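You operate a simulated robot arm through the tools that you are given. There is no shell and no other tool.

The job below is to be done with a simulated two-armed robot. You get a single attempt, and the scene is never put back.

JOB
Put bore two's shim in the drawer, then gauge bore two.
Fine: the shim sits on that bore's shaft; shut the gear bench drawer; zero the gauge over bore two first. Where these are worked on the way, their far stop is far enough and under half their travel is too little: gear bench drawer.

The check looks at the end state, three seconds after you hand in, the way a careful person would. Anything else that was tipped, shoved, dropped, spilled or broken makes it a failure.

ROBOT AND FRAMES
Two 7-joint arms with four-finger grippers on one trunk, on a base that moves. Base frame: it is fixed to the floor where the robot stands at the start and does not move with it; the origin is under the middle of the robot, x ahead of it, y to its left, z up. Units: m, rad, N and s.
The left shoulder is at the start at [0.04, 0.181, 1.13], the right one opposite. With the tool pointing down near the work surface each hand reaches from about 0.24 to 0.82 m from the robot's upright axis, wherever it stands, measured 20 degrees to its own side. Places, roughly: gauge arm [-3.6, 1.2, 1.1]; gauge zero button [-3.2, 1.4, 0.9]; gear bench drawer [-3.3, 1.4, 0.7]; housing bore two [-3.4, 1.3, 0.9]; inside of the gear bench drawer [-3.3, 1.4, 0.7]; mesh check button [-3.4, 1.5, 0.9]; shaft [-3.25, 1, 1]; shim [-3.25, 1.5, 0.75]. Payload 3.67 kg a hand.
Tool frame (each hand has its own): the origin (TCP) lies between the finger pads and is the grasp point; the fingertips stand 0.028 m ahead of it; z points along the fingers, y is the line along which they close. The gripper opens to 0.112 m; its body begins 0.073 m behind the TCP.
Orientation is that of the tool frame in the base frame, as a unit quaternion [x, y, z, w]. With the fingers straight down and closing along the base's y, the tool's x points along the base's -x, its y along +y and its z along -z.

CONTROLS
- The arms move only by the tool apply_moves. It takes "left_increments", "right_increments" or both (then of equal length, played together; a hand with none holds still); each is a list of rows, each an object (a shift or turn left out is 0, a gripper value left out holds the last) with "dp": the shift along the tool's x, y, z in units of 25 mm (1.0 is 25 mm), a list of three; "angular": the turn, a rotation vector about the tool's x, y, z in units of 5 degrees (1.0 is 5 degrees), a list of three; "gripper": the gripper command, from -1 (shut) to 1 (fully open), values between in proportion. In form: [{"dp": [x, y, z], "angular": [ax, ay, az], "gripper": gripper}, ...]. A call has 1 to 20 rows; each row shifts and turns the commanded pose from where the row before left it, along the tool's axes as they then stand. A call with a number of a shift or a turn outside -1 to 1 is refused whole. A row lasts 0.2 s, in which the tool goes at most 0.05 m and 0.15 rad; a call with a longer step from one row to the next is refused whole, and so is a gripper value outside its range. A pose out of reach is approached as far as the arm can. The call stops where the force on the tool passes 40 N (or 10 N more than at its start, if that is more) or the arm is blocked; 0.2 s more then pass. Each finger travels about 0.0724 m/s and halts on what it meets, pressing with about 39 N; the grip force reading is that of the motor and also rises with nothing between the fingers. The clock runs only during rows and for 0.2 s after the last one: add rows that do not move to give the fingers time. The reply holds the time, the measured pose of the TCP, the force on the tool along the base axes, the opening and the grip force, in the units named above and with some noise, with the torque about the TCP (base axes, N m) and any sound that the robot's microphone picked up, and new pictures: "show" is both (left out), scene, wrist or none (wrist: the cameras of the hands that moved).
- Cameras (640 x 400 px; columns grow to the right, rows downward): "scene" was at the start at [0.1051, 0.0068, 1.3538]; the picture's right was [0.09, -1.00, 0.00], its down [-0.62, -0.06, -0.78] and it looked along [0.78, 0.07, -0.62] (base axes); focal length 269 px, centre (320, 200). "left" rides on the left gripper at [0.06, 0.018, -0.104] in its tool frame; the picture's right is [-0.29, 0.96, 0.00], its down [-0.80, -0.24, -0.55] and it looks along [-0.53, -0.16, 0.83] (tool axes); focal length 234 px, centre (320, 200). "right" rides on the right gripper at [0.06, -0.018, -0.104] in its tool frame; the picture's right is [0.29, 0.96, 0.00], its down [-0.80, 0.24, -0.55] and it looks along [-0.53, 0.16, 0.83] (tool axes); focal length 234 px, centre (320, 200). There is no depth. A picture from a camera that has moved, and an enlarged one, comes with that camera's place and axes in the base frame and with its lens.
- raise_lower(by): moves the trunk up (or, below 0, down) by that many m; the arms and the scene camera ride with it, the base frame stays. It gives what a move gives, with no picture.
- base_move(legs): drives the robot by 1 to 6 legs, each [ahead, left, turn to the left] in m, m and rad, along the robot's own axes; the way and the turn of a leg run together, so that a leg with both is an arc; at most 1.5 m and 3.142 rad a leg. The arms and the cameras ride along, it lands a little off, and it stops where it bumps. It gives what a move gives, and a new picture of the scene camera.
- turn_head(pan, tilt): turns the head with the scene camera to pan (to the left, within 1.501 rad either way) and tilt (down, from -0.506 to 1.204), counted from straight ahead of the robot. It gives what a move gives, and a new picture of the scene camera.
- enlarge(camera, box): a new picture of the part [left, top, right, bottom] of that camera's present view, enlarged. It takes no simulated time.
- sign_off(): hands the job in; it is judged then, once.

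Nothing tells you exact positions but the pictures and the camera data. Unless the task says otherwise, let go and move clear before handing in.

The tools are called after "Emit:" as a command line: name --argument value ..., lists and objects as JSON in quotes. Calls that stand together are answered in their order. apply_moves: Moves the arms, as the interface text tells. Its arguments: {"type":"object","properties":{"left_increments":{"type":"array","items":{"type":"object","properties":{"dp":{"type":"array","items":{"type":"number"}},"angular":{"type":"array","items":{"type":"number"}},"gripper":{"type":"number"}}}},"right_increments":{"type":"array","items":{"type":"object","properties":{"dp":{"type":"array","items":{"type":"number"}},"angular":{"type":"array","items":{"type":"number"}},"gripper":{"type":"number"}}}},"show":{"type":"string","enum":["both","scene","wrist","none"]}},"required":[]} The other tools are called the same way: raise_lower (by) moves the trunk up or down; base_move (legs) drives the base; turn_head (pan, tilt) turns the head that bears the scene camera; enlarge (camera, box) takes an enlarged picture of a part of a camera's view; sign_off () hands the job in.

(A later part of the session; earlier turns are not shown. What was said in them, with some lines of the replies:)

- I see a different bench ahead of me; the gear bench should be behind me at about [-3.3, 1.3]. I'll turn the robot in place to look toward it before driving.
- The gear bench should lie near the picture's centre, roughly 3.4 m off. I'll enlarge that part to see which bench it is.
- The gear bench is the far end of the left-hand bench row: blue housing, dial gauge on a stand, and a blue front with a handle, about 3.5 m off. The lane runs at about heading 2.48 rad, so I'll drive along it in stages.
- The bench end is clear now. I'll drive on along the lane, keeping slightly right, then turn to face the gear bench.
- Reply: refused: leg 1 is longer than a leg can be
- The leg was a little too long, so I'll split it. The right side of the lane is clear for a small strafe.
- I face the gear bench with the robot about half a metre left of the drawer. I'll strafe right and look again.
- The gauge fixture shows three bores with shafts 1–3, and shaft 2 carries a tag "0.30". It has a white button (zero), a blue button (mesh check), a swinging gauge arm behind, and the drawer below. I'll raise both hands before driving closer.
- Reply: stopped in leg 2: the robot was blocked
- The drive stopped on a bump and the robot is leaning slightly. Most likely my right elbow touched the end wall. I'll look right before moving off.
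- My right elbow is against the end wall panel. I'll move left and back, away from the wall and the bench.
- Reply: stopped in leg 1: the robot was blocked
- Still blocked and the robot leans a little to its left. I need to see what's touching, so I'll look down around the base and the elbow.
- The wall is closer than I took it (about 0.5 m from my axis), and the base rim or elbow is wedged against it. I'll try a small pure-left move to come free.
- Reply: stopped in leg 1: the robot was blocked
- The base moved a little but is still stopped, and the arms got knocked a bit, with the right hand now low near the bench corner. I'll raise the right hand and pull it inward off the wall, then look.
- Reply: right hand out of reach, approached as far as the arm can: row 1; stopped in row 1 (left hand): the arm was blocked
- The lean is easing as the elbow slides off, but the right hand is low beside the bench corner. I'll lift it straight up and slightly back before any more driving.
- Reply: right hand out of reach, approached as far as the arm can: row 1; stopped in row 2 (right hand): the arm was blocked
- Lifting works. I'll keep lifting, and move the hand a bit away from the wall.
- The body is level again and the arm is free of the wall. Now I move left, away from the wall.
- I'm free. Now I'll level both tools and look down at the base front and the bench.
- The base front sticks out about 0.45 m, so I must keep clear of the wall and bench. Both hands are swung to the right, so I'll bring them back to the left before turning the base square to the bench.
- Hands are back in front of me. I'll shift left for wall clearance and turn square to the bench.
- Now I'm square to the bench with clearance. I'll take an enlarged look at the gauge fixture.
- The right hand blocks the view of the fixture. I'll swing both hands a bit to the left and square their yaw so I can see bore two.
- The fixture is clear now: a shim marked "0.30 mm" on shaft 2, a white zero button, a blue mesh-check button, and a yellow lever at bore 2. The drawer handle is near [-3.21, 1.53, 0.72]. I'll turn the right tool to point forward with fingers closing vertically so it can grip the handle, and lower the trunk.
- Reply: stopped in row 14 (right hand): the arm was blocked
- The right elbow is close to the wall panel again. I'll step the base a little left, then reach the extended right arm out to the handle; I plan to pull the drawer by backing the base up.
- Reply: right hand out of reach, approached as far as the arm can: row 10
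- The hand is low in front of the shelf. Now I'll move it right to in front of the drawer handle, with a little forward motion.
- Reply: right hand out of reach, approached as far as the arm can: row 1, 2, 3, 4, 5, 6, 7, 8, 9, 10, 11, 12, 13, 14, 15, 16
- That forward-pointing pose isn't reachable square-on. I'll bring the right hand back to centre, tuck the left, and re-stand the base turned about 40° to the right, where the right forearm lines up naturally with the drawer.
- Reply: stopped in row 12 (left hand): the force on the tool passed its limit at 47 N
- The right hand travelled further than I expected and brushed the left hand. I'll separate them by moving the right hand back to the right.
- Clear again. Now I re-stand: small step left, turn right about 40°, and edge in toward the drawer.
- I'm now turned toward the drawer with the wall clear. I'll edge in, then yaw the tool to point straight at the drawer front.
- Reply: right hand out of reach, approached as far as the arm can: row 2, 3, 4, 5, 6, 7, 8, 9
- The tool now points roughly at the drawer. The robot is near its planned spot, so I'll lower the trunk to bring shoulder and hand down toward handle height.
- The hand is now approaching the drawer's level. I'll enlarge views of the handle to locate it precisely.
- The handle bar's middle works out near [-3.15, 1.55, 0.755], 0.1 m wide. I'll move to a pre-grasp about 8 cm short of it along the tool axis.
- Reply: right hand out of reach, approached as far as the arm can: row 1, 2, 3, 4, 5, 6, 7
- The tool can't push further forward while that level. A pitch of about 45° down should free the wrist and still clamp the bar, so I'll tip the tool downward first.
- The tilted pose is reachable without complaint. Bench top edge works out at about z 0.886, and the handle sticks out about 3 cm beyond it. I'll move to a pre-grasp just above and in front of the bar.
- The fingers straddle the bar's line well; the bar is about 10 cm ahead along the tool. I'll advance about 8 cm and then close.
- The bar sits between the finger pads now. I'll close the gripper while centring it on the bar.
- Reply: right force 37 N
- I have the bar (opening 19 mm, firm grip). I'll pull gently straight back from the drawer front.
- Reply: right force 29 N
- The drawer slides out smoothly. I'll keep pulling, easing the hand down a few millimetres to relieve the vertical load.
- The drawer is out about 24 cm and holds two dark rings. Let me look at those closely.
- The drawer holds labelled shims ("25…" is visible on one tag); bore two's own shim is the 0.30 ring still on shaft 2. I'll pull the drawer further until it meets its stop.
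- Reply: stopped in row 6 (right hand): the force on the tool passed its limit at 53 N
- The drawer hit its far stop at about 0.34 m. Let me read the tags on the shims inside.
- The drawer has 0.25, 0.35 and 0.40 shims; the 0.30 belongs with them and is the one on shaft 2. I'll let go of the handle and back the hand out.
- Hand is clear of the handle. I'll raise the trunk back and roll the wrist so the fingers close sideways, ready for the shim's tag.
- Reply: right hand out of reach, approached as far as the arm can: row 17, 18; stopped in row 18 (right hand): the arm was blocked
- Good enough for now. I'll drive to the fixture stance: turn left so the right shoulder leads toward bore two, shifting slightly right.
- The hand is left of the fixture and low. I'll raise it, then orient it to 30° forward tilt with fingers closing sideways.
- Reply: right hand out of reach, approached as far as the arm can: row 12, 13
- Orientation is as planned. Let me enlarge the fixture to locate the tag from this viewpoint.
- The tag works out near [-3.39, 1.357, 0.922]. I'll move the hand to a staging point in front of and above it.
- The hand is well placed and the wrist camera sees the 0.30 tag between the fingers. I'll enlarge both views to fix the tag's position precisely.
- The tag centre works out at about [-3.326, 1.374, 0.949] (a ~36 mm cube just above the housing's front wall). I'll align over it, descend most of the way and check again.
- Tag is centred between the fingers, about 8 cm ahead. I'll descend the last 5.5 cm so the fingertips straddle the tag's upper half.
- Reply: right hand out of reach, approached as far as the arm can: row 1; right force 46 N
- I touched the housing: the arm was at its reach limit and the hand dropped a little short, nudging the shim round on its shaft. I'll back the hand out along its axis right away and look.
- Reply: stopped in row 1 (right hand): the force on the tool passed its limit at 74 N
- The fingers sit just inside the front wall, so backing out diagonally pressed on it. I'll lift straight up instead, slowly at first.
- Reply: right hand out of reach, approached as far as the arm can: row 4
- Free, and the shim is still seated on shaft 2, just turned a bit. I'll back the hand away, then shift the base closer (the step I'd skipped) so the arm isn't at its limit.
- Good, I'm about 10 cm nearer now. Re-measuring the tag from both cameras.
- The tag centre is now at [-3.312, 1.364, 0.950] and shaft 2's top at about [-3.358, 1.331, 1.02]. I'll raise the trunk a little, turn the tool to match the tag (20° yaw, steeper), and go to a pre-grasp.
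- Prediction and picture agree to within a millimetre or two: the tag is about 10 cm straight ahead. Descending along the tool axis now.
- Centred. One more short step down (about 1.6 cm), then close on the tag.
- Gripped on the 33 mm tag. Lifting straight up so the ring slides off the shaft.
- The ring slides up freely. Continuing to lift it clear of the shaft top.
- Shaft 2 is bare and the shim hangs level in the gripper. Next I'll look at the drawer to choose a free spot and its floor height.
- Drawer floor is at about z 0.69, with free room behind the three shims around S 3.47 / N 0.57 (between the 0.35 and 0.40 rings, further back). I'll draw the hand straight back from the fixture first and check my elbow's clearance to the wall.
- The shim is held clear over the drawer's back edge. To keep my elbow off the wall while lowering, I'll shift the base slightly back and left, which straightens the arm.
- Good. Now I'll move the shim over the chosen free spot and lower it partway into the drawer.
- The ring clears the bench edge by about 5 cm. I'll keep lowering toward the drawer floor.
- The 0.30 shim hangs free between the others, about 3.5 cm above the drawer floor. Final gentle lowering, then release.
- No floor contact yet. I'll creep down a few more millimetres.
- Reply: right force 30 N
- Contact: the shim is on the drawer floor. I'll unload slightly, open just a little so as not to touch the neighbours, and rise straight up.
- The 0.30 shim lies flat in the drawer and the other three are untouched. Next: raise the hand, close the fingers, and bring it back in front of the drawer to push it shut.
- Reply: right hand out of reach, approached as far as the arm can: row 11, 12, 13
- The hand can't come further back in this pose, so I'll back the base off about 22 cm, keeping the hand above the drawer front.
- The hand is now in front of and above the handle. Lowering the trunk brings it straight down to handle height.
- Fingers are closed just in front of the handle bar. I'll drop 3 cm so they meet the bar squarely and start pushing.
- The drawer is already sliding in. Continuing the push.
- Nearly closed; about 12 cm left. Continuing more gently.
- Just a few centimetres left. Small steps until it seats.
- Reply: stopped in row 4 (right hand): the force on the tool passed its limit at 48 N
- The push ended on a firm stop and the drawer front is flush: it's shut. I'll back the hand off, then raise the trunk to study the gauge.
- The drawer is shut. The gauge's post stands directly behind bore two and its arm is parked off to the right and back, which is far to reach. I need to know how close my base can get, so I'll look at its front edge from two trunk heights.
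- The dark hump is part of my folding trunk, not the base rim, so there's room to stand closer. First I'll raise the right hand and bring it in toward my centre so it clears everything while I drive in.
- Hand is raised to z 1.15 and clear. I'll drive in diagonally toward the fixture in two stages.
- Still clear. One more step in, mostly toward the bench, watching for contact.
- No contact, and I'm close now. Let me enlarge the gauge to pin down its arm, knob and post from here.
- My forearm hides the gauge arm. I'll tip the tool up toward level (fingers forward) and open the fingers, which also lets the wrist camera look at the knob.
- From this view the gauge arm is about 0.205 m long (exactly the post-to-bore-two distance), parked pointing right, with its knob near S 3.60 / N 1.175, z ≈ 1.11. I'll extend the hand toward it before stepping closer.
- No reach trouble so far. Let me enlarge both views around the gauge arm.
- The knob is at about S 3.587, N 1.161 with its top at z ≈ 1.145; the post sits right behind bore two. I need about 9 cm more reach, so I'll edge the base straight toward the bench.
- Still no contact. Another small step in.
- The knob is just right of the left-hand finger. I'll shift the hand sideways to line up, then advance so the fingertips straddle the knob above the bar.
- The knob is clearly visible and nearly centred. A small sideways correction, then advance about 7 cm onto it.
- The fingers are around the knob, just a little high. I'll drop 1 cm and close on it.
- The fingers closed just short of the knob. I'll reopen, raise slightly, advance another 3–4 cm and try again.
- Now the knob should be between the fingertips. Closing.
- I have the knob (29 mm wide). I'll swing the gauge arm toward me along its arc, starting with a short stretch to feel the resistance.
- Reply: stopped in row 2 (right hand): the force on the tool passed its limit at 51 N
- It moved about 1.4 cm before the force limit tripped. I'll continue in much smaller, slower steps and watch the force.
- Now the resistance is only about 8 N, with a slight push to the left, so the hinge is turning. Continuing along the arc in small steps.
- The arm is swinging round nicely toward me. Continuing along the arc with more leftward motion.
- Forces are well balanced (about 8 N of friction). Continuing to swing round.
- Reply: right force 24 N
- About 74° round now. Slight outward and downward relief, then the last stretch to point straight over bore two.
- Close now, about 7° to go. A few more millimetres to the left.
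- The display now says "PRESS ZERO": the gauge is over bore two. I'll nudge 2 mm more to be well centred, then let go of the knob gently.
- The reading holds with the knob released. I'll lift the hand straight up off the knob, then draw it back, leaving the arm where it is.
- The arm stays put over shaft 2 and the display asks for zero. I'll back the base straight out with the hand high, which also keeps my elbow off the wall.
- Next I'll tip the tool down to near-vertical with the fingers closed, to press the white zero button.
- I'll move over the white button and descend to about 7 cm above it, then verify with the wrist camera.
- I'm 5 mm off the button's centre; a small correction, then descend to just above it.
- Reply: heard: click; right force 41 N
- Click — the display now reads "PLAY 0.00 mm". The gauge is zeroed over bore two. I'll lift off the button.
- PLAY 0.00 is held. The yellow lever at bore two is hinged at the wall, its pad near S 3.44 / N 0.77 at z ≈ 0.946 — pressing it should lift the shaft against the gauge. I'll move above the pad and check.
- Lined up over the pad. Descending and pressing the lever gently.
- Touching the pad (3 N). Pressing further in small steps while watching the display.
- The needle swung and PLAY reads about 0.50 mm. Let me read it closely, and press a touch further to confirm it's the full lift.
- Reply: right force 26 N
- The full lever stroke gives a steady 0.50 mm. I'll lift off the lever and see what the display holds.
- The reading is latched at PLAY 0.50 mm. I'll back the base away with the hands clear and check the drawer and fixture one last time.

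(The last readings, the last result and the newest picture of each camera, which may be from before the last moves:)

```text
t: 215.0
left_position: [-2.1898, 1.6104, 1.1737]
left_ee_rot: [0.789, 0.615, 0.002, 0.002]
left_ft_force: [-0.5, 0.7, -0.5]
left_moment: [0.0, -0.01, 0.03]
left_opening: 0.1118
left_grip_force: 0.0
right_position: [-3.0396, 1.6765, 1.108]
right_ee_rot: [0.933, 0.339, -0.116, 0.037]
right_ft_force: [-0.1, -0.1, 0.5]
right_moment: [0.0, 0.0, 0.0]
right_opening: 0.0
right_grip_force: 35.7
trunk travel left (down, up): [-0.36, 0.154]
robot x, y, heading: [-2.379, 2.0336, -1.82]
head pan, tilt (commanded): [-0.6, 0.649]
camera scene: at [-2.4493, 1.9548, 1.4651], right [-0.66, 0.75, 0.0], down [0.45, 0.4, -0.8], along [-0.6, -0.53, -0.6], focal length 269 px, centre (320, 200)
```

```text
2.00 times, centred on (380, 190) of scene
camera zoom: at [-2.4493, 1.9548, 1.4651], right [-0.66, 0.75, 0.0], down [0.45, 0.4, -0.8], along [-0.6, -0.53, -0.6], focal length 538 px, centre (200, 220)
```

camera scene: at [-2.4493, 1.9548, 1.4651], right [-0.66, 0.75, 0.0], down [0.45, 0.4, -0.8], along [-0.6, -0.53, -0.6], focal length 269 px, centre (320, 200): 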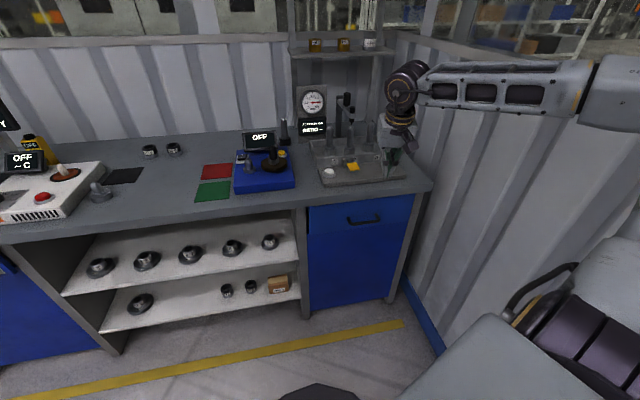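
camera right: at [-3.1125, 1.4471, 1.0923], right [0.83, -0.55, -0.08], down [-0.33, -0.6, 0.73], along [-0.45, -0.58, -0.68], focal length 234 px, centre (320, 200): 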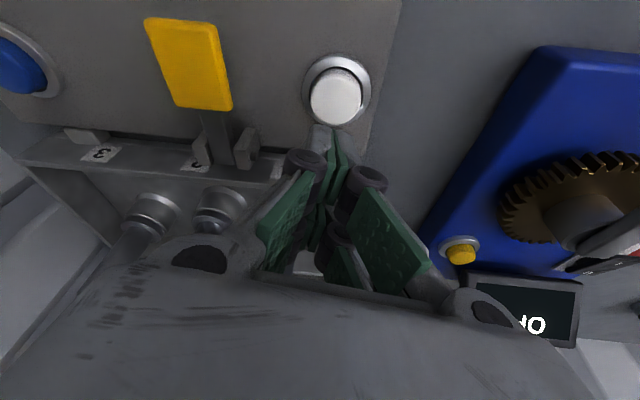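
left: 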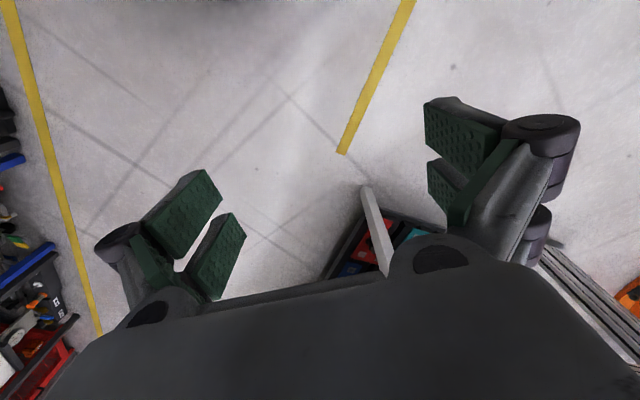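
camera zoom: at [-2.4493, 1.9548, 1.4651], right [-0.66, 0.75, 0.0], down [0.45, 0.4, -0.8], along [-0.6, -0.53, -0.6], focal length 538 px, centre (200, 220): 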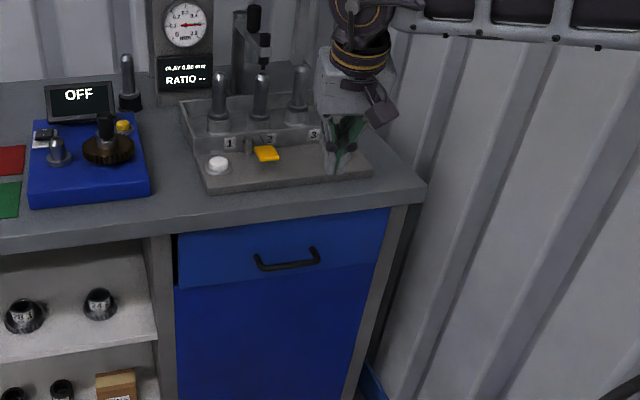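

Final state: shaft 2 is bare, and the 0.30 shim is in the drawer, which is shut; the handle sits where its closed position projects. The gauge arm stands over bore two, zeroed there, and the display holds PLAY 0.50 mm. Both hands are empty and clear, so I'm handing in.

Emit:
sign_off

```text
The job is handed in.
```

I put bore two's 0.30 mm shim in the gear bench drawer, shut the drawer, and gauged bore two at **0.50 mm** play. The job is handed in.

- **Reading of the job:** I took "put bore two's shim in the drawer" to mean the shim that was on bore two's shaft. The drawer already held the 0.25, 0.35 and 0.40 mm shims.
- **Shim:** It lies flat behind the other three. They had not moved when I last looked, before shutting the drawer.
- **Drawer:** I opened it to its far stop, about 0.34 m, and pushed it shut until it stopped firmly.
- **Gauge:** I swung the arm over bore two and pressed zero, and the display showed 0.00. Then I pressed the yellow lever at bore two to its stop. The 0.50 mm reading stayed on the display after I let go, and I left the arm over bore two.

**Contacts along the way**
- My right elbow touched the end wall while I was getting into position.
- My first try at the shim pressed on the gauge housing with up to 74 N and turned the shim slightly on its shaft. I saw no shift in the housing afterwards.
- My two hands also bumped each other once, away from the bench.
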